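You operate a simulated robot arm through the tools that you are given. There is no shell and no other tool. Be economical: measure what you need, move in short steps, check, and stop when the job is done.

Carry out the task below with a simulated robot arm. There is one attempt and no reset: what you move stays moved.

Task
Put the orange banded lug on the top of the alignment table away on the top of the small parts bench. Then take the short cross tube on the top of the alignment table and put it away on the space under the stay shelf. Then take the 31.8 tube block from the top of the wooden block and put it on the yellow job card. Then put the 110 head tube from the jig parts table top on the silver cup. Then close the dryer drawer. Then put the orange block on the shield card. Keep to this order.

It is judged by the outcome, as a careful person would: the job done as asked, and still so three seconds after it is handed in. It fails if anything else is knocked over, pushed out of place, dropped, spilled or broken.

Robot
A 6-joint arm with a two-finger parallel gripper on a trunk, on a base that drives. Base frame: it is fixed to the floor where the robot stands at the start and does not move with it; the origin is under the middle of the robot, x ahead of it, y to its left, z up. Lengths are in m, angles in degrees, forces in N, time in s.
With the tool pointing down near the work surface it reaches from about 0.32 to 0.7 m from the robot's upright axis, wherever it stands. Its first joint turns from -166.0 to 166.0 degrees. Places, roughly: dryer drawer [-0.5, -1.4, 0.9]; head tube [3.25, 0, 0.75]; orange banded lug (5x7x5 cm) [0.5, -0.1, 0.9]; orange block (5x8x4 cm) [-0.9, 0, 0.9]; shield card [-0.75, -1.5, 1]; short cross tube (6x2x2 cm) [0.6, -0.3, 0.8]; silver cup (6x6x3 cm) [-0.3, 2.5, 0.9]; space under the stay shelf [5.7, -0.7, 0.9]; top of the small parts bench [7.9, -1.4, 0.8]; tube block [3.25, -0.25, 1]; yellow job card [6.75, 3, 0.75]. Payload 4.1 kg.
The tool frame sits at the grasp point between the pads (the TCP): z along the fingers, y along the line on which they close. The tips reach 0.023 m beyond it. The gripper opens to 0.094 m. The fingers are 0.038 m wide and 0.01 m thick; the gripper's body (0.054 by 0.096 m) begins 0.039 m behind the TCP.
Orientation is told as [roll, pitch, yaw] about the base's x, y, z axes, in that order, counted from this pose: with the fingers straight down and closing along the base's y, the tool's x points along the base's -x, its y along +y and its z along -z.

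Tools
- The arm moves only by the tool drive_tool. Its argument "commands" is a list of rows, each an object of numbers (a shift or turn left out is 0, a gripper value left out holds the last): "fingers": the opening, from 0 (shut) to 1 (fully open); "dx", "dy", "dz": the shift along the tool's x, y, z in units of 25 mm (1.0 is 25 mm); "ax", "ay", "az": the turn, a rotation vector about the tool's x, y, z in units of 6 degrees (1.0 is 6 degrees). In form: [{"fingers": .., "dx": .., "dy": .., "dz": .., "ax": .., "ay": .., "az": ..}, ...]. A call has 1 to 12 rows; each row shifts and turns the commanded pose from where the row before left it, along the tool's axes as they then stand. A call with a number of a shift or a turn outside -1 to 1 is refused whole. Each row takes 0.2 s and may step no farther than 0.05 m and 8.6 degrees from the row before; otherwise, or with a gripper value out of range, the whole call is refused. Where a pose cannot be reached the arm comes as near as it can. A force on the tool above 40 N (or 10 N above the force at the start of the call, whichever is more), or a blocked arm, ends the call early, and 0.2 s more pass. The fingers move at their own pace (about 0.045 m/s each) and stop on an object; they squeeze with about 32 N. The grip force told is the motor's: it shows also when the fingers shut on nothing. Time passes only in rows, and 0.2 s behind the last, so rows that do not move let the fingers close. It gives the time, the measured TCP pose, the force on the tool (base axes), the opening and the grip force at its end, in the units of the frame above (readings bear some noise), with the torque about the TCP (base axes, N m) and any sound that the robot's microphone picked up.
- Cameras (640 x 400 px; columns grow to the right, rows downward): "scene" is now at [-0.0827, 0.1089, 1.5138]; the picture's right is [-0.93, 0.36, 0.00], its down [0.32, 0.82, -0.48] and it looks along [-0.17, -0.44, -0.88] (base axes); focal length 214 px, centre (320, 200). "wrist" rides on the gripper at [0.086, 0.016, -0.074] in the tool frame; the picture's right is [-0.18, 0.98, 0.00], its down [-0.58, -0.11, -0.81] and it looks along [-0.79, -0.15, 0.59] (tool axes); focal length 243 px, centre (320, 200). There is no depth. A picture from a camera that has moved, and an enlarged one, comes with that camera's place and axes in the base frame and with its lens.
- camera(camera): a new picture of that camera. The clock stands still meanwhile.
- slide_trunk(by): slides the trunk up (or, below 0, down) by that many m; the arm and the scene camera ride with it, the base frame stays. It gives what a move gives, with no picture.
- roll_base(legs): drives the robot by 1 to 6 legs, each [ahead, turn to the left] in m and degrees, along the robot's own axes; the way and the turn of a leg run together, so that a leg with both is an arc; at most 1.5 m and 180 degrees a leg. The arm and the cameras ride along, it lands a little off, and it stops where it bumps. It gives what a move gives.
- aim_head(pan, tilt): turns the head with the scene camera to pan (to the left, within 155 degrees either way) and tilt (down, from -29 to 69), counted from straight ahead of the robot. It gives what a move gives.
- enlarge(camera, box): a new picture of the part [left, top, right, bottom] of that camera's present view, enlarged. The clock stands still meanwhile.
- sign_off(): hands the job in; it is judged then, once.

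Go step by step. Nothing tells you exact positions but the pictures and the camera data: compare them with the known pose of the tool, close in by small moves and look again before you grip or let go. The budget is 175 turns and 146 pictures, counting those below and the enlarged ones. Unless the task says otherwise, let go and move clear before handing in.

The tools are called after "Emit:" by a JSON object that holds its "name" and its "arguments". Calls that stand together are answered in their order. drive_tool: Moves the arm, as the interface text tells. Its arguments: {"type":"object","properties":{"commands":{"type":"array"}},"required":["commands"]} The other tools are called the same way: slide_trunk (by) slides the trunk up or down; roll_base (legs) drives the base; aim_head (pan, tilt) turns the head that bears the scene camera; camera (camera) takes a picture; enlarge (camera, box) takes an enlarged picture of a part of a camera's view; sign_off () hands the job in.

At the start:

```text
t: 0.0
ee_pos: [0.2976, -0.3101, 1.164]
tool_rot: [0.0, 0.0, 0.0]
contact_force: [1.1, -0.1, 0.0]
moment: [0.0, 0.0, 0.03]
opening: 0.0936
gripper_force: 0.2
trunk travel left (down, up): [-0.5, 0.09]
robot x, y, heading: [0.002, 0.0016, -0.0]
head pan, tilt: [-111.3, 61.6]
```

scene: 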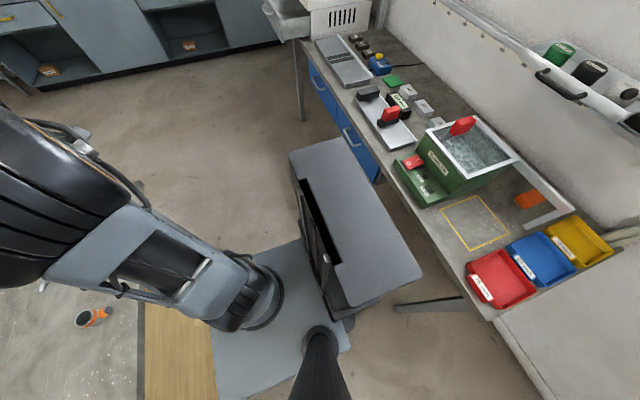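
wrist: 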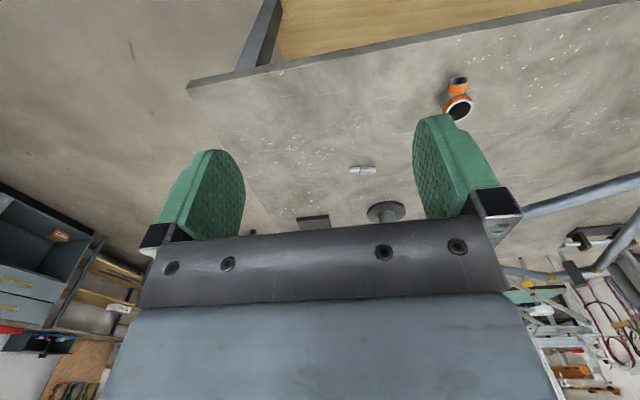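

I see the alignment table ahead with the orange lug and the short cross tube. I'll turn the head forward and look at it.

Emit:
{"name": "aim_head", "arguments": {"pan": 0, "tilt": 50}}

Emit:
{"name": "camera", "arguments": {"camera": "scene"}}

```text
t: 1.9
ee_pos: [0.2977, -0.3102, 1.1638]
tool_rot: [0.0, -0.1, 0.0]
contact_force: [-0.3, 0.5, -0.4]
moment: [-0.04, -0.02, 0.02]
opening: 0.094
gripper_force: 0.1
trunk travel left (down, up): [-0.5, 0.09]
robot x, y, heading: [0.0031, -0.004, 0.0]
head pan, tilt: [0.0, 50.0]
```

```text
143 pictures are left
camera scene: at [0.0179, 0.1692, 1.5282], right [0.0, -1.0, 0.0], down [-0.77, 0.0, -0.64], along [0.64, 0.0, -0.77], focal length 214 px, centre (320, 200)
```

scene: 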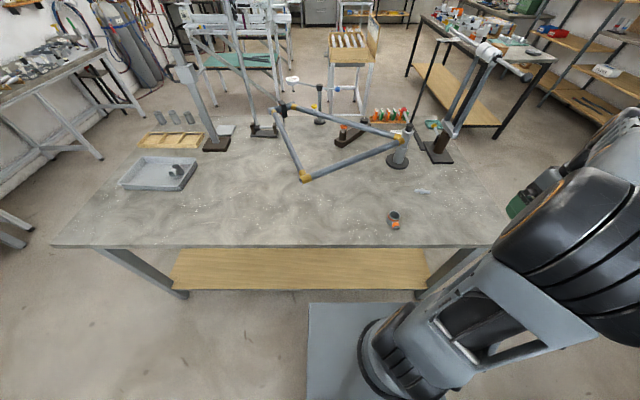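

Emit:
{"name": "enlarge", "arguments": {"camera": "scene", "box": [350, 140, 490, 260]}}

Emit:
{"name": "enlarge", "arguments": {"camera": "wrist", "box": [280, 60, 520, 240]}}

```text
3.33 times, centred on (420, 200) of scene
camera zoom: at [0.0179, 0.1692, 1.5282], right [0.0, -1.0, 0.0], down [-0.77, 0.0, -0.64], along [0.64, 0.0, -0.77], focal length 715 px, centre (-13, 200)
```

zoom: 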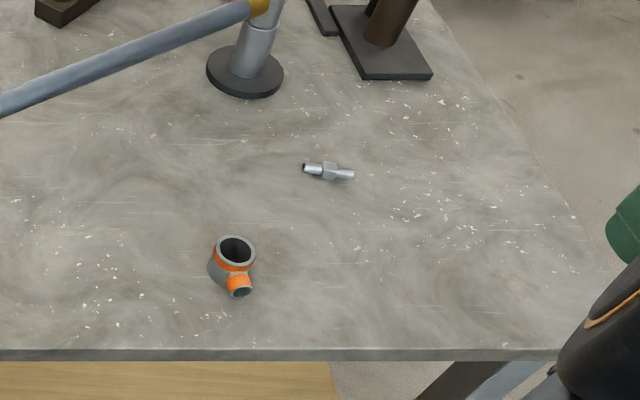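

```text
2.22 times, centred on (400, 150) of wrist
camera zoom: at [0.2122, -0.2934, 1.2375], right [0.18, 0.98, 0.0], down [0.58, -0.11, 0.81], along [0.79, -0.15, -0.59], focal length 539 px, centre (142, 311)
```

zoom: 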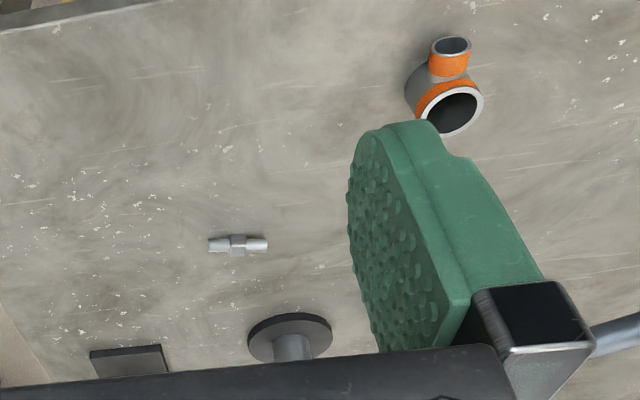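

The lug stands upright at about (0.506, -0.12), its side socket toward me. I'll move the gripper above it, then check.

Emit:
{"name": "drive_tool", "arguments": {"commands": [{"fingers": 1, "dx": -0.9, "dy": 0.84, "dz": 0.85}, {"dx": -0.9, "dy": 0.84, "dz": 0.85}, {"dx": -0.9, "dy": 0.84, "dz": 0.85}, {"dx": -0.9, "dy": 0.84, "dz": 0.85}, {"dx": -0.9, "dy": 0.84, "dz": 0.85}, {"dx": -0.9, "dy": 0.84, "dz": 0.85}, {"dx": -0.9, "dy": 0.84, "dz": 0.85}, {"dx": -0.9, "dy": 0.84, "dz": 0.85}, {"dx": -0.9, "dy": 0.84, "dz": 0.85}, {}]}}

Emit:
{"name": "camera", "arguments": {"camera": "wrist"}}

Emit:
{"name": "camera", "arguments": {"camera": "scene"}}

```text
t: 4.1
ee_pos: [0.5018, -0.1214, 0.9726]
tool_rot: [-0.1, -0.1, 0.1]
contact_force: [0.5, 0.4, -0.5]
moment: [0.0, 0.0, 0.0]
opening: 0.094
gripper_force: 0.1
trunk travel left (down, up): [-0.5, 0.09]
robot x, y, heading: [-0.0007, 0.0024, -0.2]
head pan, tilt: [0.0, 50.0]
```

```text
140 pictures are left
camera wrist: at [0.4155, -0.1045, 1.046], right [0.18, 0.98, 0.0], down [0.58, -0.11, 0.81], along [0.79, -0.15, -0.59], focal length 243 px, centre (320, 200)
```

wrist: 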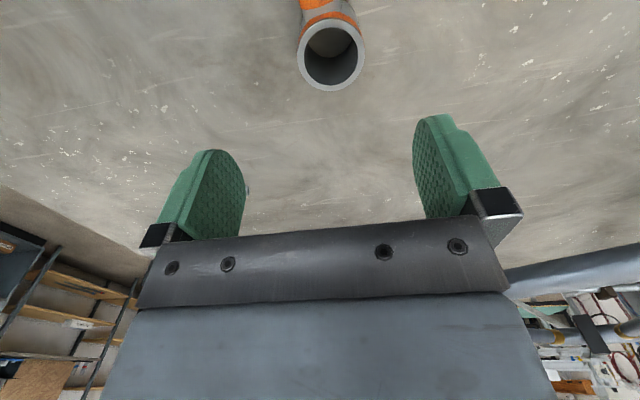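

```text
139 pictures are left
camera scene: at [0.0181, 0.1694, 1.5282], right [0.0, -1.0, 0.0], down [-0.77, 0.0, -0.64], along [0.64, 0.0, -0.77], focal length 214 px, centre (320, 200)
```

scene: 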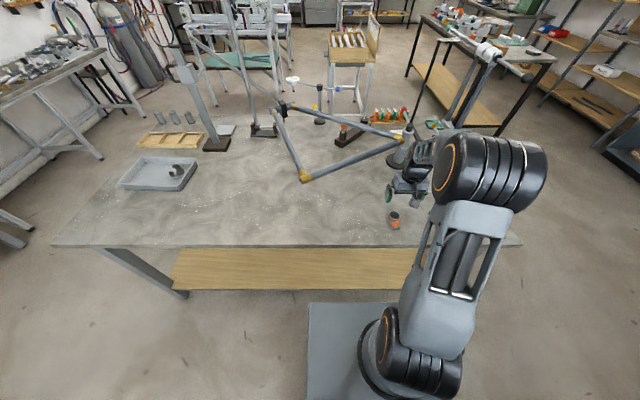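

The ring's centre works out at about (0.50, -0.115). I'll descend onto it and close.

Emit:
{"name": "drive_tool", "arguments": {"commands": [{"dy": 0.25, "dz": 1}, {"dz": 1}, {"dz": 1}, {"dz": 1}, {"dz": 1}, {"dz": 0.4}, {}]}}

Emit:
{"name": "camera", "arguments": {"camera": "wrist"}}

```text
t: 5.2
ee_pos: [0.501, -0.1143, 0.8645]
tool_rot: [0.0, 0.0, 0.0]
contact_force: [-3.7, -0.7, 6.6]
moment: [0.34, -0.08, 0.09]
opening: 0.0938
gripper_force: 0.1
trunk travel left (down, up): [-0.5, 0.09]
robot x, y, heading: [0.0015, -0.0041, -0.1]
head pan, tilt: [0.0, 50.0]
stopped in row 5: the force on the tool passed its limit (the readings are from after the stop); the commanded pose is now the measured one
```

```text
138 pictures are left
camera wrist: at [0.4156, -0.0983, 0.9374], right [0.18, 0.98, 0.0], down [0.58, -0.11, 0.81], along [0.79, -0.15, -0.59], focal length 243 px, centre (320, 200)
```

wrist: 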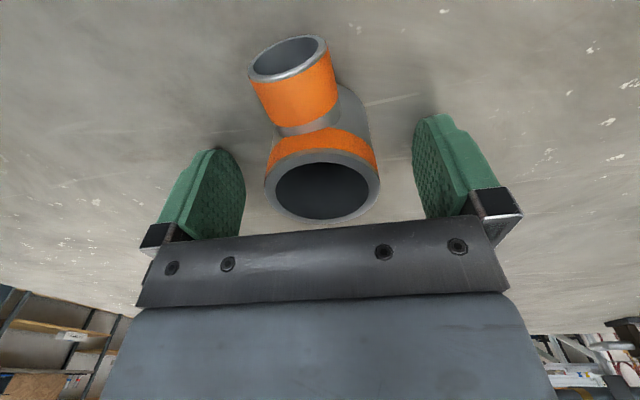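

The fingertips touched the tabletop, so the table is at about z = 0.84 and the lug's centre is nearer x = 0.485. I'll lift a little, shift and close.

Emit:
{"name": "drive_tool", "arguments": {"commands": [{"dz": -0.2}, {"dx": 0.6, "dy": 0.1}, {"fingers": 0}, {}, {}, {}, {}, {}]}}

Emit:
{"name": "camera", "arguments": {"camera": "wrist"}}

```text
t: 7.0
ee_pos: [0.4873, -0.1122, 0.8679]
tool_rot: [-0.1, 0.0, 0.0]
contact_force: [0.3, 0.8, 0.8]
moment: [0.03, -0.01, 0.01]
opening: 0.0432
gripper_force: 32.1
trunk travel left (down, up): [-0.5, 0.09]
robot x, y, heading: [-0.0, 0.0003, 0.0]
head pan, tilt: [0.0, 50.0]
```

```text
137 pictures are left
camera wrist: at [0.4012, -0.0958, 0.9418], right [0.18, 0.98, 0.0], down [0.58, -0.11, 0.81], along [0.79, -0.15, -0.59], focal length 243 px, centre (320, 200)
```

wrist: 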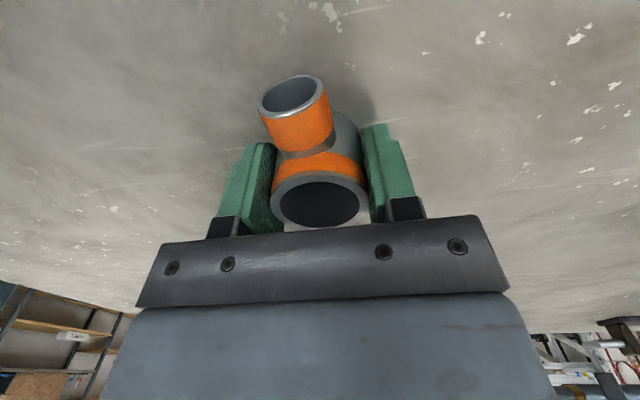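

The lug is held. I'll lift it, pull it in close, and look around for a route to the small parts bench.

Emit:
{"name": "drive_tool", "arguments": {"commands": [{"dz": -1}, {"dz": -1}, {"dz": -1}, {"dz": -1}, {"dz": -1}, {"dz": -1, "dx": 0.6}, {"dz": -1, "dx": 1}, {"dz": -1, "dx": 1}, {"dz": -1, "dx": 1}, {"dz": -1, "dx": 1}, {"dz": -1, "dx": 1}, {}]}}

Emit:
{"name": "aim_head", "arguments": {"pan": -20, "tilt": 15}}

Emit:
{"name": "camera", "arguments": {"camera": "scene"}}

Emit:
{"name": "aim_head", "arguments": {"pan": 60, "tilt": 25}}

Emit:
{"name": "camera", "arguments": {"camera": "scene"}}

Emit:
{"name": "aim_head", "arguments": {"pan": -80, "tilt": 25}}

Emit:
{"name": "camera", "arguments": {"camera": "scene"}}

```text
t: 9.7
ee_pos: [0.3461, -0.1129, 1.1432]
tool_rot: [0.0, 0.0, 0.0]
contact_force: [-0.7, 0.2, -1.1]
moment: [-0.02, -0.02, 0.02]
opening: 0.0434
gripper_force: 32.3
trunk travel left (down, up): [-0.5, 0.09]
robot x, y, heading: [-0.002, 0.0024, 0.1]
head pan, tilt: [0.0, 50.0]
```

```text
t: 10.7
ee_pos: [0.3464, -0.1134, 1.1425]
tool_rot: [0.1, -0.1, 0.0]
contact_force: [-0.1, -0.1, -1.1]
moment: [0.02, -0.01, -0.02]
opening: 0.0434
gripper_force: 32.5
trunk travel left (down, up): [-0.5, 0.09]
robot x, y, heading: [-0.0029, 0.0015, 0.2]
head pan, tilt: [-20.0, 15.0]
```

```text
136 pictures are left
camera scene: at [0.0287, 0.1374, 1.5818], right [-0.34, -0.94, 0.0], down [-0.24, 0.09, -0.97], along [0.91, -0.33, -0.26], focal length 214 px, centre (320, 200)
```

scene: 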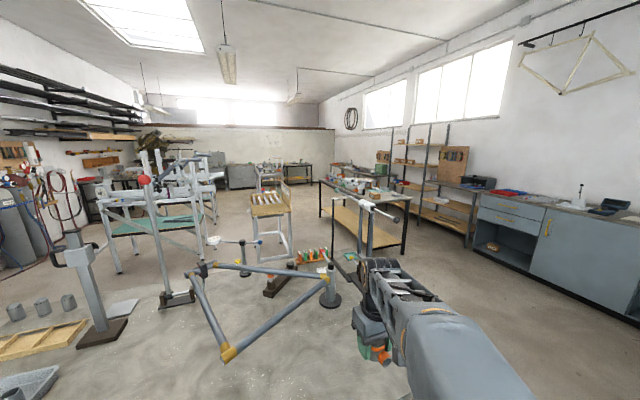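

```text
t: 12.2
ee_pos: [0.3454, -0.1136, 1.1431]
tool_rot: [0.0, 0.0, -0.1]
contact_force: [0.6, -0.3, -0.7]
moment: [0.01, 0.04, 0.0]
opening: 0.0432
gripper_force: 31.5
trunk travel left (down, up): [-0.5, 0.09]
robot x, y, heading: [-0.0015, 0.0027, 0.2]
head pan, tilt: [60.0, 25.0]
```

```text
135 pictures are left
camera scene: at [-0.0129, 0.2491, 1.5657], right [0.87, -0.5, 0.0], down [-0.21, -0.37, -0.91], along [0.45, 0.78, -0.42], focal length 214 px, centre (320, 200)
```

scene: 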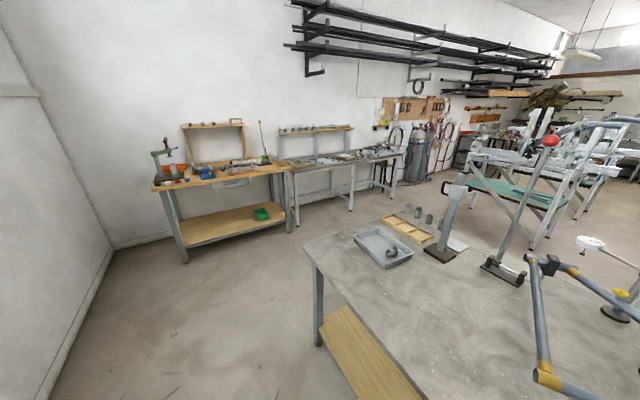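

```text
t: 14.4
ee_pos: [0.3461, -0.1121, 1.1437]
tool_rot: [0.0, 0.0, 0.0]
contact_force: [0.5, 0.4, -1.1]
moment: [0.02, -0.01, -0.01]
opening: 0.0433
gripper_force: 31.8
trunk travel left (down, up): [-0.5, 0.09]
robot x, y, heading: [0.0011, 0.0005, 0.1]
head pan, tilt: [-80.0, 25.0]
```

```text
134 pictures are left
camera scene: at [-0.043, 0.0786, 1.5657], right [-0.98, -0.17, 0.0], down [-0.07, 0.42, -0.91], along [0.16, -0.89, -0.42], focal length 214 px, centre (320, 200)
```

scene: 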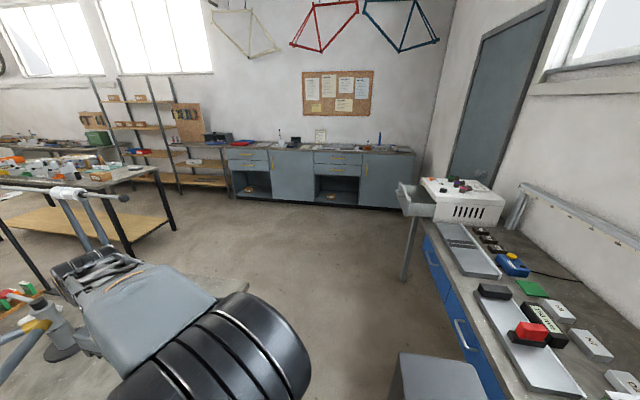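

I see a clear aisle to the right (y around -1.05) heading to the small parts bench. I'll back off slightly, turn right, and drive into the aisle.

Emit:
{"name": "roll_base", "arguments": {"legs": [[-0.03, 0], [0, -90], [1.05, 0], [0, 90]]}}

Emit:
{"name": "aim_head", "arguments": {"pan": 0, "tilt": 20}}

Emit:
{"name": "camera", "arguments": {"camera": "scene"}}

```text
t: 27.9
ee_pos: [0.3015, -1.1693, 1.1424]
tool_rot: [0.0, 0.0, -0.9]
contact_force: [0.1, 0.3, -0.8]
moment: [-0.02, 0.01, -0.01]
opening: 0.0433
gripper_force: 32.3
trunk travel left (down, up): [-0.5, 0.09]
robot x, y, heading: [-0.0383, -1.0484, -0.9]
head pan, tilt: [-80.0, 25.0]
```

```text
t: 29.5
ee_pos: [0.3031, -1.1702, 1.1426]
tool_rot: [0.0, -0.2, -0.8]
contact_force: [0.4, 0.4, -1.0]
moment: [-0.01, -0.02, -0.01]
opening: 0.0429
gripper_force: 31.8
trunk travel left (down, up): [-0.5, 0.09]
robot x, y, heading: [-0.0402, -1.051, -0.9]
head pan, tilt: [0.0, 20.0]
```

```text
133 pictures are left
camera scene: at [-0.0053, -0.8833, 1.5737], right [-0.02, -1.0, 0.0], down [-0.34, 0.01, -0.94], along [0.94, -0.01, -0.34], focal length 214 px, centre (320, 200)
```

scene: 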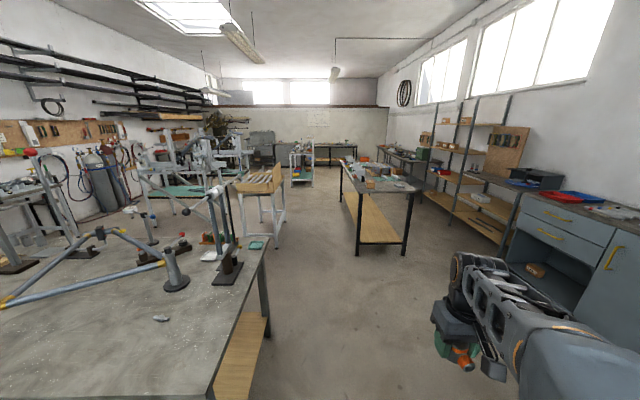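

The way ahead is open: jig parts stand at about (3.25, -0.1), dark table on the right with its edge at y about -1.35, stay shelf cart beyond. I'll drive along the corridor between them.

Emit:
{"name": "roll_base", "arguments": {"legs": [[1.45, 2], [0, 5], [1.4, 0], [1.0, -6]]}}

Emit:
{"name": "camera", "arguments": {"camera": "scene"}}

```text
t: 48.6
ee_pos: [4.1618, -0.8996, 1.1431]
tool_rot: [0.0, 0.0, 2.0]
contact_force: [-0.6, 0.4, -1.5]
moment: [-0.01, 0.05, 0.0]
opening: 0.043
gripper_force: 32.2
trunk travel left (down, up): [-0.5, 0.09]
robot x, y, heading: [3.8141, -0.7981, 2.2]
head pan, tilt: [0.0, 20.0]
```

```text
132 pictures are left
camera scene: at [3.84, -0.6283, 1.5737], right [0.03, -1.0, 0.0], down [-0.34, -0.01, -0.94], along [0.94, 0.03, -0.34], focal length 214 px, centre (320, 200)
```

scene: 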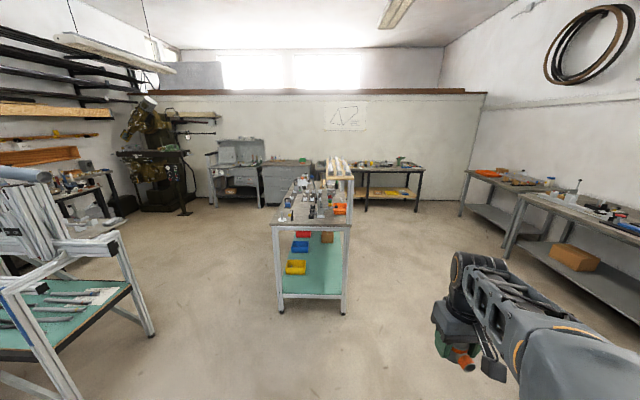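

Emit:
{"name": "enlarge", "arguments": {"camera": "scene", "box": [260, 140, 440, 252]}}

```text
3.56 times, centred on (350, 196) of scene
camera zoom: at [3.84, -0.6283, 1.5737], right [0.03, -1.0, 0.0], down [-0.34, -0.01, -0.94], along [0.94, 0.03, -0.34], focal length 763 px, centre (213, 214)
```

zoom: 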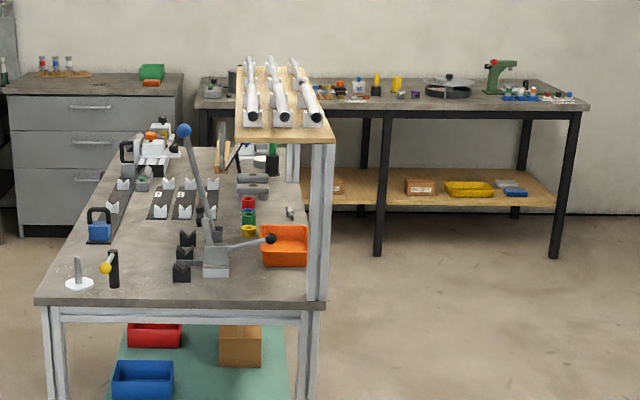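

Emit:
{"name": "aim_head", "arguments": {"pan": -90, "tilt": 35}}

Emit:
{"name": "camera", "arguments": {"camera": "scene"}}

```text
t: 50.3
ee_pos: [4.162, -0.9, 1.1431]
tool_rot: [0.1, 0.0, 1.9]
contact_force: [0.2, 0.1, -0.5]
moment: [0.03, 0.01, 0.01]
opening: 0.0429
gripper_force: 31.9
trunk travel left (down, up): [-0.5, 0.09]
robot x, y, heading: [3.8085, -0.8017, 2.3]
head pan, tilt: [-90.0, 35.0]
```

```text
130 pictures are left
camera scene: at [3.7499, -0.7195, 1.5499], right [-1.0, -0.04, 0.0], down [-0.02, 0.57, -0.82], along [0.03, -0.82, -0.57], focal length 214 px, centre (320, 200)
```

scene: 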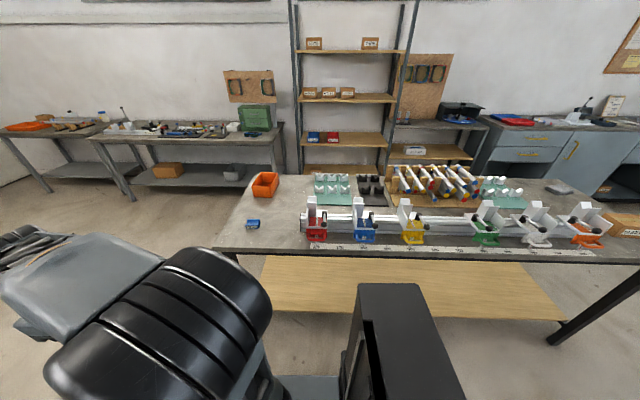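

Emit:
{"name": "roll_base", "arguments": {"legs": [[0.45, 0], [0, -45], [0.8, 0], [0, 43], [1.4, 0]]}}

Emit:
{"name": "aim_head", "arguments": {"pan": 0, "tilt": 25}}

Emit:
{"name": "camera", "arguments": {"camera": "scene"}}

```text
t: 67.5
ee_pos: [6.5823, -1.4661, 1.143]
tool_rot: [0.0, 0.0, -0.8]
contact_force: [0.5, 0.4, -0.6]
moment: [0.03, 0.03, -0.01]
opening: 0.043
gripper_force: 32.0
trunk travel left (down, up): [-0.5, 0.09]
robot x, y, heading: [6.2388, -1.3525, -0.4]
head pan, tilt: [-90.0, 35.0]
```

```text
t: 69.1
ee_pos: [6.5836, -1.4667, 1.1424]
tool_rot: [-0.1, 0.0, -0.7]
contact_force: [-0.9, -0.8, 1.0]
moment: [-0.04, 0.0, -0.04]
opening: 0.0427
gripper_force: 32.1
trunk travel left (down, up): [-0.5, 0.09]
robot x, y, heading: [6.24, -1.3512, -0.7]
head pan, tilt: [0.0, 25.0]
```

```text
129 pictures are left
camera scene: at [6.2731, -1.181, 1.5657], right [-0.01, -1.0, 0.0], down [-0.42, 0.01, -0.91], along [0.91, -0.01, -0.42], focal length 214 px, centre (320, 200)
```

scene: 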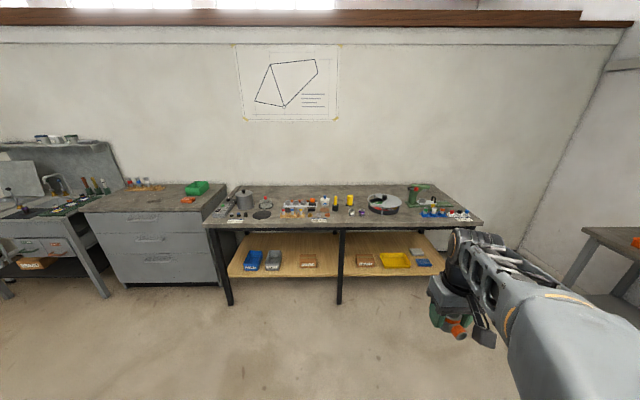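

Emit:
{"name": "roll_base", "arguments": {"legs": [[0.68, 0]]}}

Emit:
{"name": "aim_head", "arguments": {"pan": 0, "tilt": 45}}

Emit:
{"name": "camera", "arguments": {"camera": "scene"}}

```text
t: 72.9
ee_pos: [7.2599, -1.4774, 1.1425]
tool_rot: [0.0, 0.0, -0.9]
contact_force: [0.0, -0.5, -1.1]
moment: [0.01, 0.02, 0.01]
opening: 0.0428
gripper_force: 31.7
trunk travel left (down, up): [-0.5, 0.09]
robot x, y, heading: [6.9168, -1.3599, -0.9]
head pan, tilt: [0.0, 25.0]
```

```text
t: 73.7
ee_pos: [7.2611, -1.4771, 1.1426]
tool_rot: [0.0, 0.0, -0.8]
contact_force: [0.6, 0.9, -0.3]
moment: [-0.01, -0.03, 0.0]
opening: 0.0428
gripper_force: 32.3
trunk travel left (down, up): [-0.5, 0.09]
robot x, y, heading: [6.9155, -1.3595, -0.8]
head pan, tilt: [0.0, 45.0]
```

```text
128 pictures are left
camera scene: at [6.9401, -1.1904, 1.5351], right [-0.02, -1.0, 0.0], down [-0.71, 0.01, -0.71], along [0.71, -0.01, -0.71], focal length 214 px, centre (320, 200)
```

scene: 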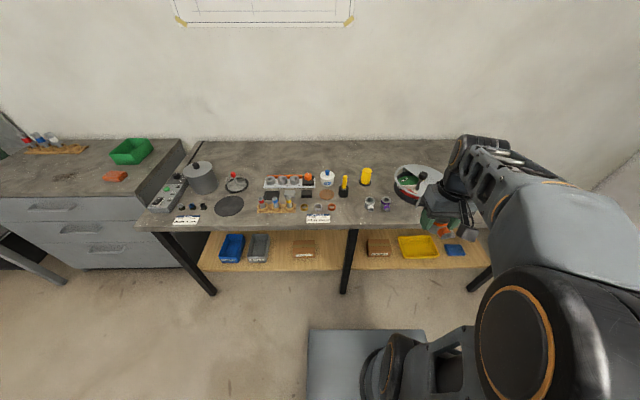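

Emit:
{"name": "enlarge", "arguments": {"camera": "scene", "box": [200, 120, 480, 260]}}

Emit:
{"name": "camera", "arguments": {"camera": "wrist"}}

```text
2.29 times, centred on (340, 190) of scene
camera zoom: at [6.9401, -1.1904, 1.5351], right [-0.02, -1.0, 0.0], down [-0.71, 0.01, -0.71], along [0.71, -0.01, -0.71], focal length 490 px, centre (274, 223)
```

zoom: 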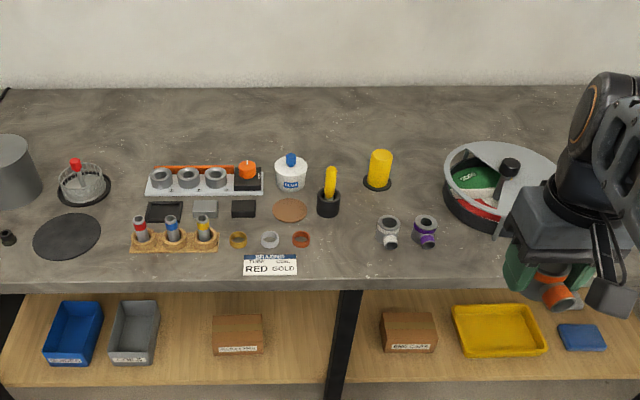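

```text
126 pictures are left
camera wrist: at [7.1748, -1.4595, 1.2175], right [0.2, 0.98, 0.0], down [0.58, -0.12, 0.81], along [0.79, -0.16, -0.59], focal length 243 px, centre (320, 200)
```

wrist: 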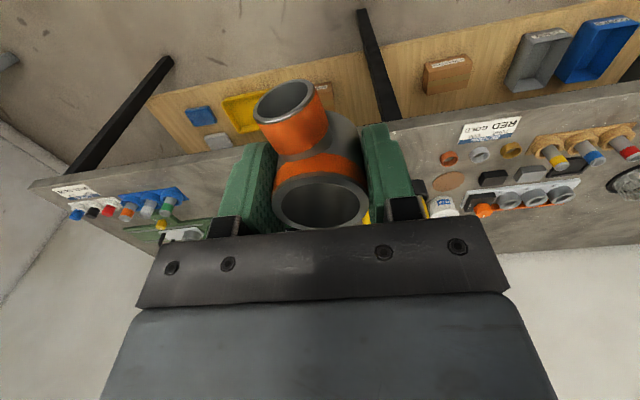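

The bench top has similar lugs (white and purple banded) and a clear gap left of the white one at about (7.595, -1.335). I'll edge a bit closer and bring the lug above the gap.

Emit:
{"name": "roll_base", "arguments": {"legs": [[0.06, 0]]}}

Emit:
{"name": "drive_tool", "arguments": {"commands": [{"dx": -1, "dy": 0.55}, {"dx": -1, "dy": 0.55}, {"dx": -1, "dy": 0.55}, {"dx": -1, "dy": 0.55}, {"dx": -1, "dy": 0.55}, {"dx": -1, "dy": 0.55}, {"dx": -1, "dy": 0.55}, {"dx": -1, "dy": 0.55}, {"dx": -1, "dy": 0.55}, {"dx": -1, "dy": 0.55}, {"dx": -0.8, "dy": 0.2}, {}]}}

Emit:
{"name": "camera", "arguments": {"camera": "scene"}}

Emit:
{"name": "camera", "arguments": {"camera": "wrist"}}

```text
t: 74.7
ee_pos: [7.3208, -1.4774, 1.142]
tool_rot: [0.1, 0.1, -0.8]
contact_force: [-0.1, 0.9, -0.9]
moment: [0.0, 0.02, 0.0]
opening: 0.0429
gripper_force: 32.0
trunk travel left (down, up): [-0.5, 0.09]
robot x, y, heading: [6.9753, -1.3597, -0.7]
head pan, tilt: [0.0, 45.0]
```

```text
t: 77.3
ee_pos: [7.5916, -1.3392, 1.1419]
tool_rot: [0.1, 0.1, -0.9]
contact_force: [-0.1, 0.0, -1.1]
moment: [0.05, 0.03, -0.03]
opening: 0.0428
gripper_force: 31.3
trunk travel left (down, up): [-0.5, 0.09]
robot x, y, heading: [6.9807, -1.3595, -0.8]
head pan, tilt: [0.0, 45.0]
```

```text
125 pictures are left
camera scene: at [7.0006, -1.1913, 1.5351], right [-0.02, -1.0, 0.0], down [-0.71, 0.01, -0.71], along [0.71, -0.01, -0.71], focal length 214 px, centre (320, 200)
```

scene: 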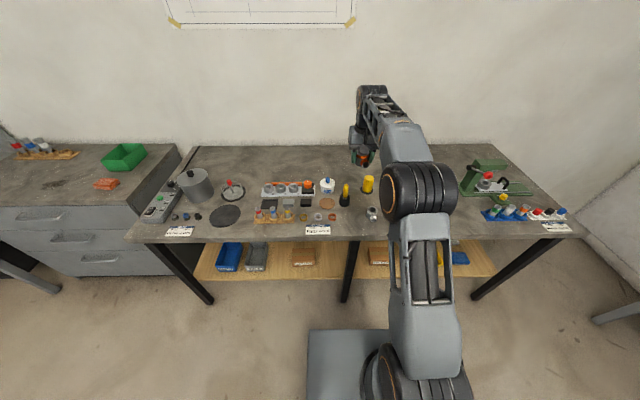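

```text
124 pictures are left
camera wrist: at [7.5074, -1.322, 1.2174], right [0.2, 0.98, 0.0], down [0.58, -0.12, 0.81], along [0.79, -0.16, -0.59], focal length 243 px, centre (320, 200)
```

wrist: 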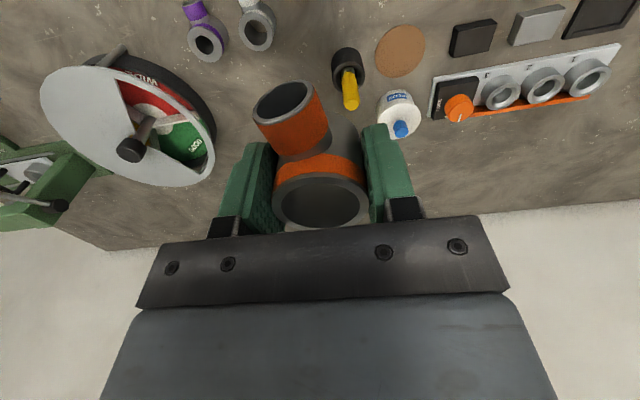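

Positions confirmed; the gap fits. I'll descend now and slow down near the surface.

Emit:
{"name": "drive_tool", "arguments": {"commands": [{"dz": 1}, {"dz": 1}, {"dz": 1}, {"dz": 1}, {"dz": 1}, {"dz": 1}, {"dz": 1}, {"dz": 1}, {"dz": 1}, {"dz": 0.4}, {}]}}

Emit:
{"name": "camera", "arguments": {"camera": "wrist"}}

```text
t: 79.7
ee_pos: [7.5941, -1.3388, 0.9079]
tool_rot: [0.0, 0.0, -0.9]
contact_force: [0.7, 0.2, -0.3]
moment: [0.02, -0.01, -0.01]
opening: 0.0426
gripper_force: 31.9
trunk travel left (down, up): [-0.5, 0.09]
robot x, y, heading: [6.9759, -1.364, -0.9]
head pan, tilt: [0.0, 45.0]
```

```text
123 pictures are left
camera wrist: at [7.5074, -1.3213, 0.9821], right [0.2, 0.98, 0.0], down [0.58, -0.12, 0.81], along [0.79, -0.16, -0.59], focal length 243 px, centre (320, 200)
```

wrist: 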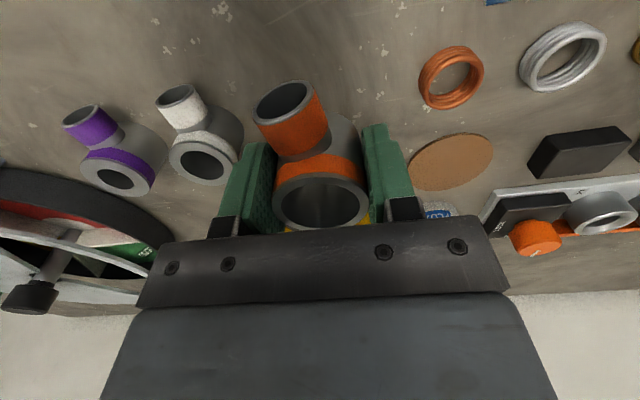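

Emit:
{"name": "drive_tool", "arguments": {"commands": [{"dz": 0.4}, {"dz": 0.4}, {"dz": 0.4}, {"dz": 0.3}, {"dz": 0.3}, {"dz": 0.2}, {"dz": 0.2}, {"dz": 0.2}, {"dz": 0.2}, {"dz": 0.2}, {"dz": 0.2}, {"dz": 0.2}]}}

```text
t: 82.0
ee_pos: [7.595, -1.3392, 0.8432]
tool_rot: [0.0, -0.8, -0.7]
contact_force: [-3.3, 0.6, 15.9]
moment: [-0.25, 0.41, -0.05]
opening: 0.042
gripper_force: 31.6
trunk travel left (down, up): [-0.5, 0.09]
robot x, y, heading: [6.9717, -1.3602, -1.0]
head pan, tilt: [0.0, 45.0]
stopped in row 11: the force on the tool passed its limit (the readings are from after the stop); the commanded pose is now the measured one
```

Contact: the lug sits on the bench. I'll open partway and lift straight up.

Emit:
{"name": "drive_tool", "arguments": {"commands": [{"dz": -0.04, "fingers": 0.68}, {}, {}, {}, {"dz": -0.4}, {"dz": -1}, {"dz": -1}, {"dz": -1}, {"dz": -1}, {"dz": -1}, {"dz": -1}, {}]}}

Emit:
{"name": "camera", "arguments": {"camera": "wrist"}}

```text
t: 84.6
ee_pos: [7.5933, -1.3389, 1.0009]
tool_rot: [0.0, -0.6, -1.0]
contact_force: [0.3, 0.0, -0.5]
moment: [0.03, 0.02, 0.04]
opening: 0.0638
gripper_force: 0.1
trunk travel left (down, up): [-0.5, 0.09]
robot x, y, heading: [6.9757, -1.3607, -1.0]
head pan, tilt: [0.0, 45.0]
```

```text
122 pictures are left
camera wrist: at [7.508, -1.3213, 1.0754], right [0.2, 0.98, 0.0], down [0.57, -0.12, 0.81], along [0.8, -0.16, -0.58], focal length 243 px, centre (320, 200)
```

wrist: 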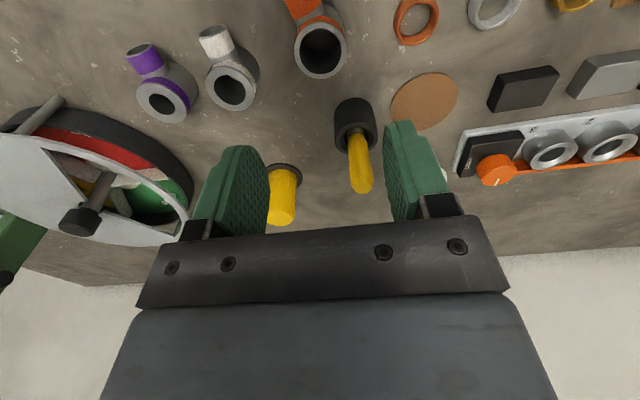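

The lug stands steady on the bench. I'll retract the arm and drive back toward the alignment table for the cross tube.

Emit:
{"name": "drive_tool", "arguments": {"commands": [{"dz": -1}, {"dz": -1}, {"dz": -1}, {"dz": -1, "dx": 1}, {"dz": -1, "dx": 1}, {"dz": -1, "dx": 1}, {"dx": 1}, {"dx": 1}, {"dx": 1}, {"dx": 1}, {"dx": 1}, {"dx": 1}]}}

Emit:
{"name": "camera", "arguments": {"camera": "scene"}}

Emit:
{"name": "roll_base", "arguments": {"legs": [[-0.35, 0], [0, 180], [1.4, 0], [0.35, 0]]}}

```text
t: 87.2
ee_pos: [7.3667, -1.3364, 1.1492]
tool_rot: [0.0, -0.5, -0.9]
contact_force: [-0.7, -0.1, -0.5]
moment: [-0.01, 0.01, 0.02]
opening: 0.0642
gripper_force: 0.0
trunk travel left (down, up): [-0.5, 0.09]
robot x, y, heading: [6.9764, -1.3633, -1.0]
head pan, tilt: [0.0, 45.0]
```

```text
121 pictures are left
camera scene: at [7.0001, -1.1913, 1.5351], right [-0.02, -1.0, 0.0], down [-0.71, 0.01, -0.71], along [0.71, -0.01, -0.71], focal length 214 px, centre (320, 200)
```

scene: 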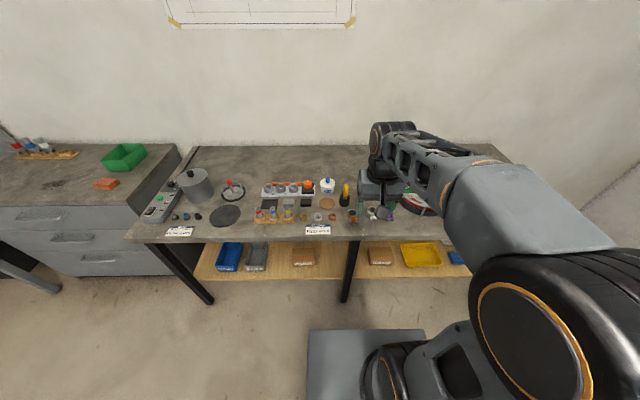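

```text
t: 105.3
ee_pos: [4.4914, -1.4364, 1.1494]
tool_rot: [-0.1, -0.5, -178.5]
contact_force: [-0.6, -0.3, 0.1]
moment: [0.02, 0.0, 0.0]
opening: 0.0638
gripper_force: 0.1
trunk travel left (down, up): [-0.5, 0.09]
robot x, y, heading: [4.882, -1.396, -178.3]
head pan, tilt: [0.0, 45.0]
```

Emit:
{"name": "roll_base", "arguments": {"legs": [[0, -46.5], [0.8, 0], [0, 48.5], [1.45, 0], [1.45, 0]]}}

Emit:
{"name": "aim_head", "arguments": {"pan": -40, "tilt": 40}}

Emit:
{"name": "camera", "arguments": {"camera": "scene"}}

```text
t: 127.5
ee_pos: [1.0452, -1.077, 1.1493]
tool_rot: [0.1, -0.4, -176.1]
contact_force: [-0.3, -0.2, -0.3]
moment: [-0.04, -0.02, -0.01]
opening: 0.064
gripper_force: 0.1
trunk travel left (down, up): [-0.5, 0.09]
robot x, y, heading: [1.4355, -1.0245, -176.2]
head pan, tilt: [0.0, 45.0]
```

```text
t: 128.6
ee_pos: [1.0463, -1.0758, 1.1487]
tool_rot: [0.0, -0.5, -176.2]
contact_force: [0.1, -0.3, 0.2]
moment: [-0.02, 0.01, 0.0]
opening: 0.0639
gripper_force: 0.0
trunk travel left (down, up): [-0.5, 0.09]
robot x, y, heading: [1.435, -1.0184, -176.0]
head pan, tilt: [-40.0, 40.0]
```

```text
120 pictures are left
camera scene: at [1.4377, -1.1295, 1.5423], right [0.59, 0.81, 0.0], down [0.52, -0.38, -0.77], along [-0.62, 0.45, -0.64], focal length 214 px, centre (320, 200)
```

scene: 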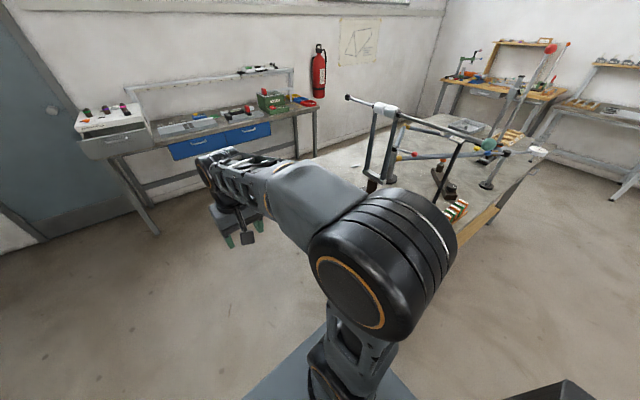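

Emit:
{"name": "roll_base", "arguments": {"legs": [[1.36, -3], [0, -91], [0.8, 0]]}}

Emit:
{"name": "aim_head", "arguments": {"pan": -70, "tilt": 45}}

Emit:
{"name": "camera", "arguments": {"camera": "scene"}}

Emit:
{"name": "camera", "arguments": {"camera": "wrist"}}

```text
t: 143.1
ee_pos: [0.052, 0.1157, 1.1488]
tool_rot: [0.0, -0.5, 89.5]
contact_force: [0.1, 0.0, 0.5]
moment: [0.02, 0.01, 0.0]
opening: 0.0639
gripper_force: 0.1
trunk travel left (down, up): [-0.5, 0.09]
robot x, y, heading: [0.083, -0.2755, 89.5]
head pan, tilt: [-40.0, 40.0]
```

```text
t: 144.1
ee_pos: [0.0522, 0.1166, 1.1492]
tool_rot: [0.0, -0.4, 89.6]
contact_force: [-0.3, 0.8, 0.0]
moment: [-0.03, -0.01, 0.03]
opening: 0.0639
gripper_force: 0.0
trunk travel left (down, up): [-0.5, 0.09]
robot x, y, heading: [0.0774, -0.2775, 89.5]
head pan, tilt: [-70.0, 45.0]
```

```text
119 pictures are left
camera scene: at [-0.0115, -0.3042, 1.5351], right [0.33, -0.94, 0.0], down [-0.67, -0.24, -0.71], along [0.67, 0.24, -0.71], focal length 214 px, centre (320, 200)
```

scene: 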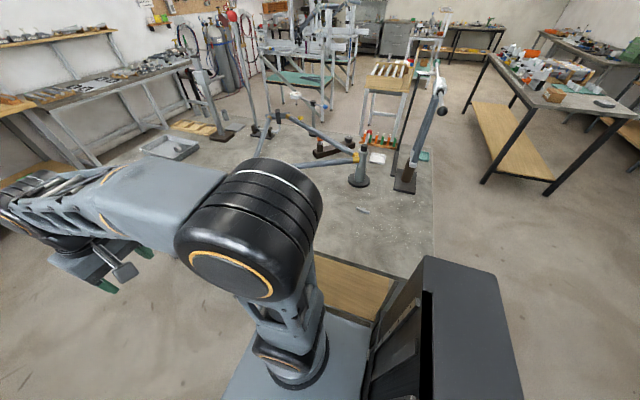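

```text
118 pictures are left
camera wrist: at [0.0357, 0.0296, 1.2233], right [-0.98, 0.19, 0.0], down [0.11, 0.57, 0.81], along [0.16, 0.8, -0.58], focal length 243 px, centre (320, 200)
```

wrist: 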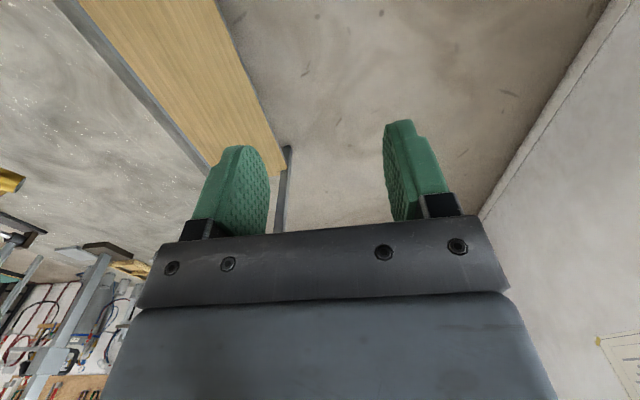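

The tube lies at about (0.635, -0.265), along y; from this heading the fingers already close along x. I'll swing the arm over it, keeping high.

Emit:
{"name": "drive_tool", "arguments": {"commands": [{"dy": -1, "dx": 0.2}, {"dy": -1, "dx": 0.2}, {"dy": -1, "dx": 0.2}, {"dy": -1, "dx": 0.2}, {"dy": -1, "dx": 0.2}, {"dy": -1, "dx": 0.2}, {"dy": -1, "dx": 0.2}, {"dy": -1, "dx": 0.2}, {"dy": -1, "dx": 0.2}, {"dy": -1, "dx": 0.2}, {"dy": -1, "dx": 0.2}, {"dy": -1, "dx": 0.2}]}}

Emit:
{"name": "drive_tool", "arguments": {"commands": [{"dy": -0.9, "dx": 1}, {"dy": -0.9, "dx": 1}, {"dy": -0.9, "dx": 1}, {"dy": -0.9, "dx": 1}, {"dy": -0.9, "dx": 1}, {"dy": -0.9, "dx": 1}, {"dy": -0.9, "dx": 1}, {"dy": -0.9, "dx": 1}, {"dy": -0.9, "dx": 1}, {"dy": -0.9, "dx": 1}, {"dy": -0.9, "dx": 1}, {"dy": -0.9, "dx": 1}]}}

Emit:
{"name": "camera", "arguments": {"camera": "wrist"}}

Emit:
{"name": "camera", "arguments": {"camera": "scene"}}

```text
t: 146.7
ee_pos: [0.3506, 0.0528, 1.1486]
tool_rot: [0.1, -0.5, 89.6]
contact_force: [-0.6, 0.5, -0.6]
moment: [-0.01, 0.02, 0.06]
opening: 0.0638
gripper_force: 0.0
trunk travel left (down, up): [-0.5, 0.09]
robot x, y, heading: [0.0816, -0.2745, 89.6]
head pan, tilt: [-70.0, 45.0]
```

```text
t: 149.3
ee_pos: [0.6179, -0.2487, 1.1444]
tool_rot: [0.1, -0.4, 89.5]
contact_force: [-0.5, 0.3, -0.1]
moment: [0.04, 0.02, 0.0]
opening: 0.0637
gripper_force: 0.0
trunk travel left (down, up): [-0.5, 0.09]
robot x, y, heading: [0.0732, -0.2764, 89.5]
head pan, tilt: [-70.0, 45.0]
```

```text
117 pictures are left
camera wrist: at [0.6035, -0.3364, 1.2195], right [-0.98, 0.19, 0.0], down [0.11, 0.57, 0.81], along [0.16, 0.8, -0.58], focal length 243 px, centre (320, 200)
```

wrist: 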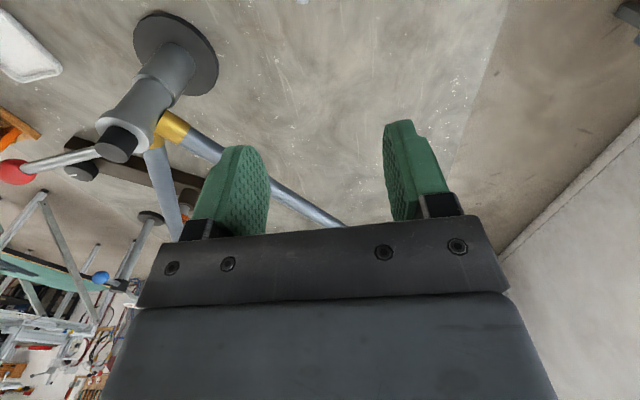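

```text
116 pictures are left
camera scene: at [-0.0109, -0.3045, 1.5351], right [0.33, -0.94, 0.0], down [-0.67, -0.24, -0.71], along [0.67, 0.24, -0.71], focal length 214 px, centre (320, 200)
```

scene: 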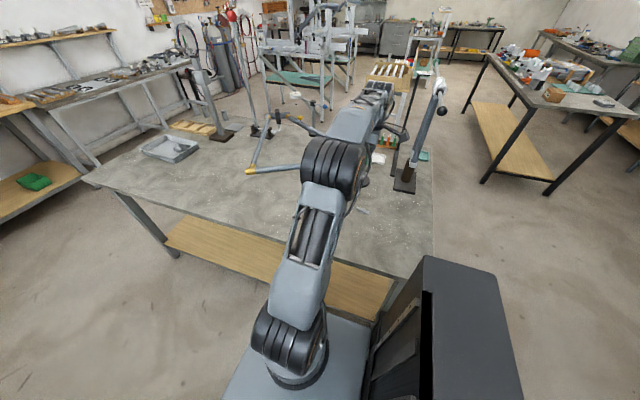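

Emit:
{"name": "drive_tool", "arguments": {"commands": [{"dz": 1, "dx": -0.5}, {"dz": 1, "dx": -0.5}, {"dz": 1, "dx": -0.5}, {"dz": 1, "dx": -0.5}, {"dz": 1}, {"dz": 1}, {}]}}

Emit:
{"name": "camera", "arguments": {"camera": "wrist"}}

```text
t: 150.9
ee_pos: [0.62, -0.198, 0.9958]
tool_rot: [0.0, -0.5, 89.5]
contact_force: [-0.1, -0.6, 0.8]
moment: [0.0, 0.01, 0.0]
opening: 0.064
gripper_force: 0.0
trunk travel left (down, up): [-0.5, 0.09]
robot x, y, heading: [0.0775, -0.2788, 89.5]
head pan, tilt: [-70.0, 45.0]
```

```text
115 pictures are left
camera wrist: at [0.6034, -0.2845, 1.0703], right [-0.98, 0.19, 0.0], down [0.11, 0.57, 0.81], along [0.16, 0.8, -0.58], focal length 243 px, centre (320, 200)
```

wrist: 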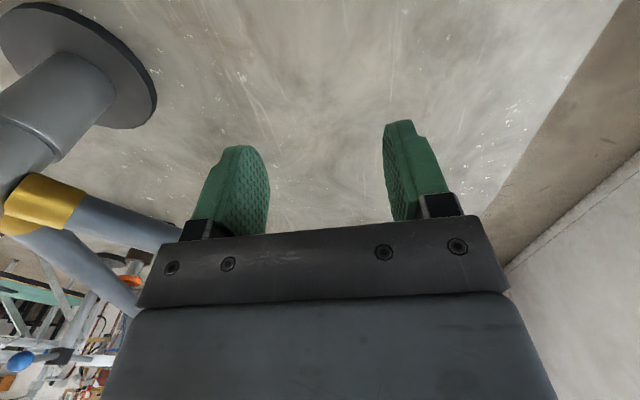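

Emit:
{"name": "drive_tool", "arguments": {"commands": [{"dx": 1}, {"dx": 1}, {"dx": 1}, {"dx": 0.5}, {"dz": 0.8}, {}]}}

Emit:
{"name": "camera", "arguments": {"camera": "wrist"}}

```text
t: 152.3
ee_pos: [0.6185, -0.2852, 0.9759]
tool_rot: [0.0, -0.5, 89.6]
contact_force: [0.1, 0.2, 1.2]
moment: [-0.01, 0.0, -0.01]
opening: 0.0639
gripper_force: 0.1
trunk travel left (down, up): [-0.5, 0.09]
robot x, y, heading: [0.0781, -0.2744, 89.5]
head pan, tilt: [-70.0, 45.0]
```

```text
114 pictures are left
camera wrist: at [0.6025, -0.371, 1.0493], right [-0.98, 0.19, 0.0], down [0.11, 0.57, 0.81], along [0.16, 0.8, -0.58], focal length 243 px, centre (320, 200)
```

wrist: 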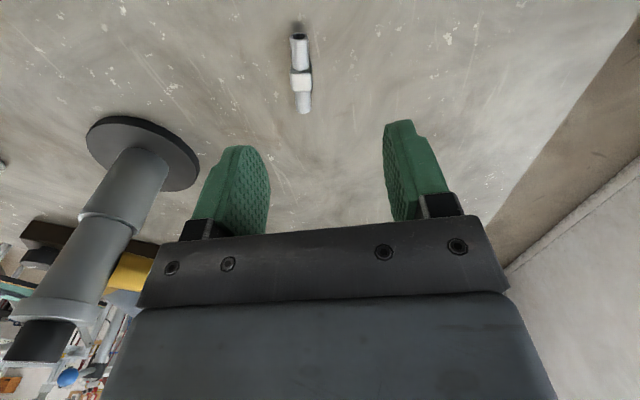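

The tube centre is at (0.639, -0.27), turned about 12°. I'll rotate to match, centre, and come down.

Emit:
{"name": "drive_tool", "arguments": {"commands": [{"az": 1}, {"az": 0.9}, {"dx": -0.76, "dy": -0.68}, {"dz": 1}, {"dz": 1}, {"dz": 1}, {"dz": 0.7}, {}]}}

Emit:
{"name": "camera", "arguments": {"camera": "wrist"}}

```text
t: 154.1
ee_pos: [0.6382, -0.2702, 0.8826]
tool_rot: [0.1, -0.5, 78.1]
contact_force: [0.0, -0.2, -0.1]
moment: [0.01, 0.0, 0.02]
opening: 0.0639
gripper_force: 0.1
trunk travel left (down, up): [-0.5, 0.09]
robot x, y, heading: [0.0796, -0.2775, 89.5]
head pan, tilt: [-70.0, 45.0]
```

```text
113 pictures are left
camera wrist: at [0.606, -0.3504, 0.957], right [-0.92, 0.38, 0.0], down [0.23, 0.54, 0.81], along [0.31, 0.75, -0.58], focal length 243 px, centre (320, 200)
```

wrist: 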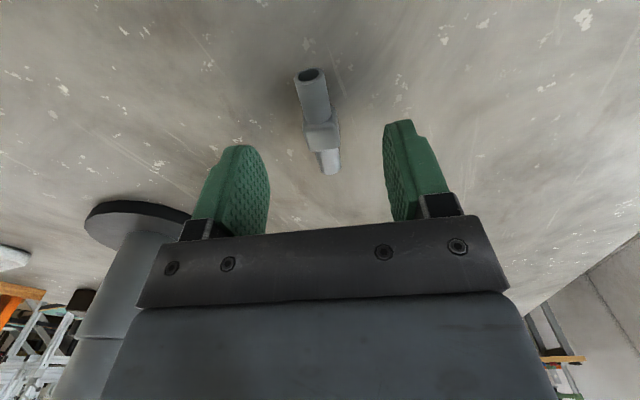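

Centred. Descend the last 15 mm and grip.

Emit:
{"name": "drive_tool", "arguments": {"commands": [{"dz": 0.35}, {"dz": 0.22}, {"fingers": 0}, {}, {}, {}, {}, {}, {}]}}

Emit:
{"name": "camera", "arguments": {"camera": "wrist"}}

```text
t: 156.1
ee_pos: [0.638, -0.268, 0.8678]
tool_rot: [0.1, -0.5, 78.0]
contact_force: [-0.1, 0.6, -0.3]
moment: [0.01, -0.02, 0.0]
opening: 0.0166
gripper_force: 31.9
trunk travel left (down, up): [-0.5, 0.09]
robot x, y, heading: [0.0769, -0.2738, 89.7]
head pan, tilt: [-70.0, 45.0]
```

```text
112 pictures are left
camera wrist: at [0.6059, -0.3501, 0.9432], right [-0.92, 0.38, 0.0], down [0.23, 0.54, 0.81], along [0.31, 0.75, -0.59], focal length 243 px, centre (320, 200)
```

wrist: 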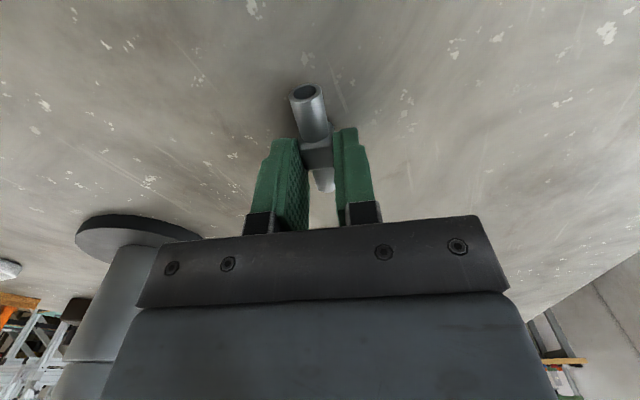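

Tube gripped. I'll lift, undo the 12° turn, and swing back to the carry pose.

Emit:
{"name": "drive_tool", "arguments": {"commands": [{"dz": -1}, {"dz": -1}, {"dz": -1}, {"dz": -1}, {"dz": -1}, {"dz": -1}, {"dz": -1}, {"dz": -1}, {"dz": -1}, {"dz": -1}, {"dz": -1, "az": -1}, {"dz": -0.3, "az": -0.9}]}}

Emit:
{"name": "drive_tool", "arguments": {"commands": [{"dy": 0.9, "dx": -1}, {"dy": 0.9, "dx": -1}, {"dy": 0.9, "dx": -1}, {"dy": 0.9, "dx": -1}, {"dy": 0.9, "dx": -1}, {"dy": 0.9, "dx": -1}, {"dy": 0.9, "dx": -1}, {"dy": 0.9, "dx": -1}, {"dy": 0.9, "dx": -1}, {"dy": 0.9, "dx": -1}, {"dy": 0.9, "dx": -1}, {"dy": 0.9, "dx": -1}]}}

Emit:
{"name": "drive_tool", "arguments": {"commands": [{"dy": 1, "dx": -0.2}, {"dy": 1, "dx": -0.2}, {"dy": 1, "dx": -0.2}, {"dy": 1, "dx": -0.2}, {"dy": 1, "dx": -0.2}, {"dy": 1, "dx": -0.2}, {"dy": 1, "dx": -0.2}, {"dy": 1, "dx": -0.2}, {"dy": 1, "dx": -0.2}, {"dy": 1, "dx": -0.2}]}}

Emit:
{"name": "roll_base", "arguments": {"legs": [[-0.8, 0], [0, -90]]}}

```text
t: 158.7
ee_pos: [0.6387, -0.2717, 1.1522]
tool_rot: [-0.1, -0.6, 89.6]
contact_force: [-0.7, 0.7, -0.2]
moment: [0.01, -0.02, -0.01]
opening: 0.0169
gripper_force: 31.9
trunk travel left (down, up): [-0.5, 0.09]
robot x, y, heading: [0.0785, -0.2777, 89.7]
head pan, tilt: [-70.0, 45.0]
```

```text
t: 161.3
ee_pos: [0.3701, 0.0325, 1.1535]
tool_rot: [0.0, -0.5, 89.6]
contact_force: [-0.4, 0.1, -0.2]
moment: [-0.02, -0.01, 0.0]
opening: 0.0168
gripper_force: 31.7
trunk travel left (down, up): [-0.5, 0.09]
robot x, y, heading: [0.0783, -0.2773, 89.3]
head pan, tilt: [-70.0, 45.0]
```

```text
t: 163.5
ee_pos: [0.1212, 0.0831, 1.1554]
tool_rot: [0.0, -0.5, 89.6]
contact_force: [0.4, -0.2, -1.0]
moment: [0.03, 0.0, -0.02]
opening: 0.0168
gripper_force: 32.6
trunk travel left (down, up): [-0.5, 0.09]
robot x, y, heading: [0.079, -0.2785, 89.8]
head pan, tilt: [-70.0, 45.0]
```

```text
t: 171.6
ee_pos: [0.4301, -1.1213, 1.1553]
tool_rot: [0.0, -0.5, -0.3]
contact_force: [-0.1, -0.7, -0.1]
moment: [0.0, 0.01, 0.0]
opening: 0.0167
gripper_force: 32.1
trunk travel left (down, up): [-0.5, 0.09]
robot x, y, heading: [0.0737, -1.0807, -0.4]
head pan, tilt: [-70.0, 45.0]
```

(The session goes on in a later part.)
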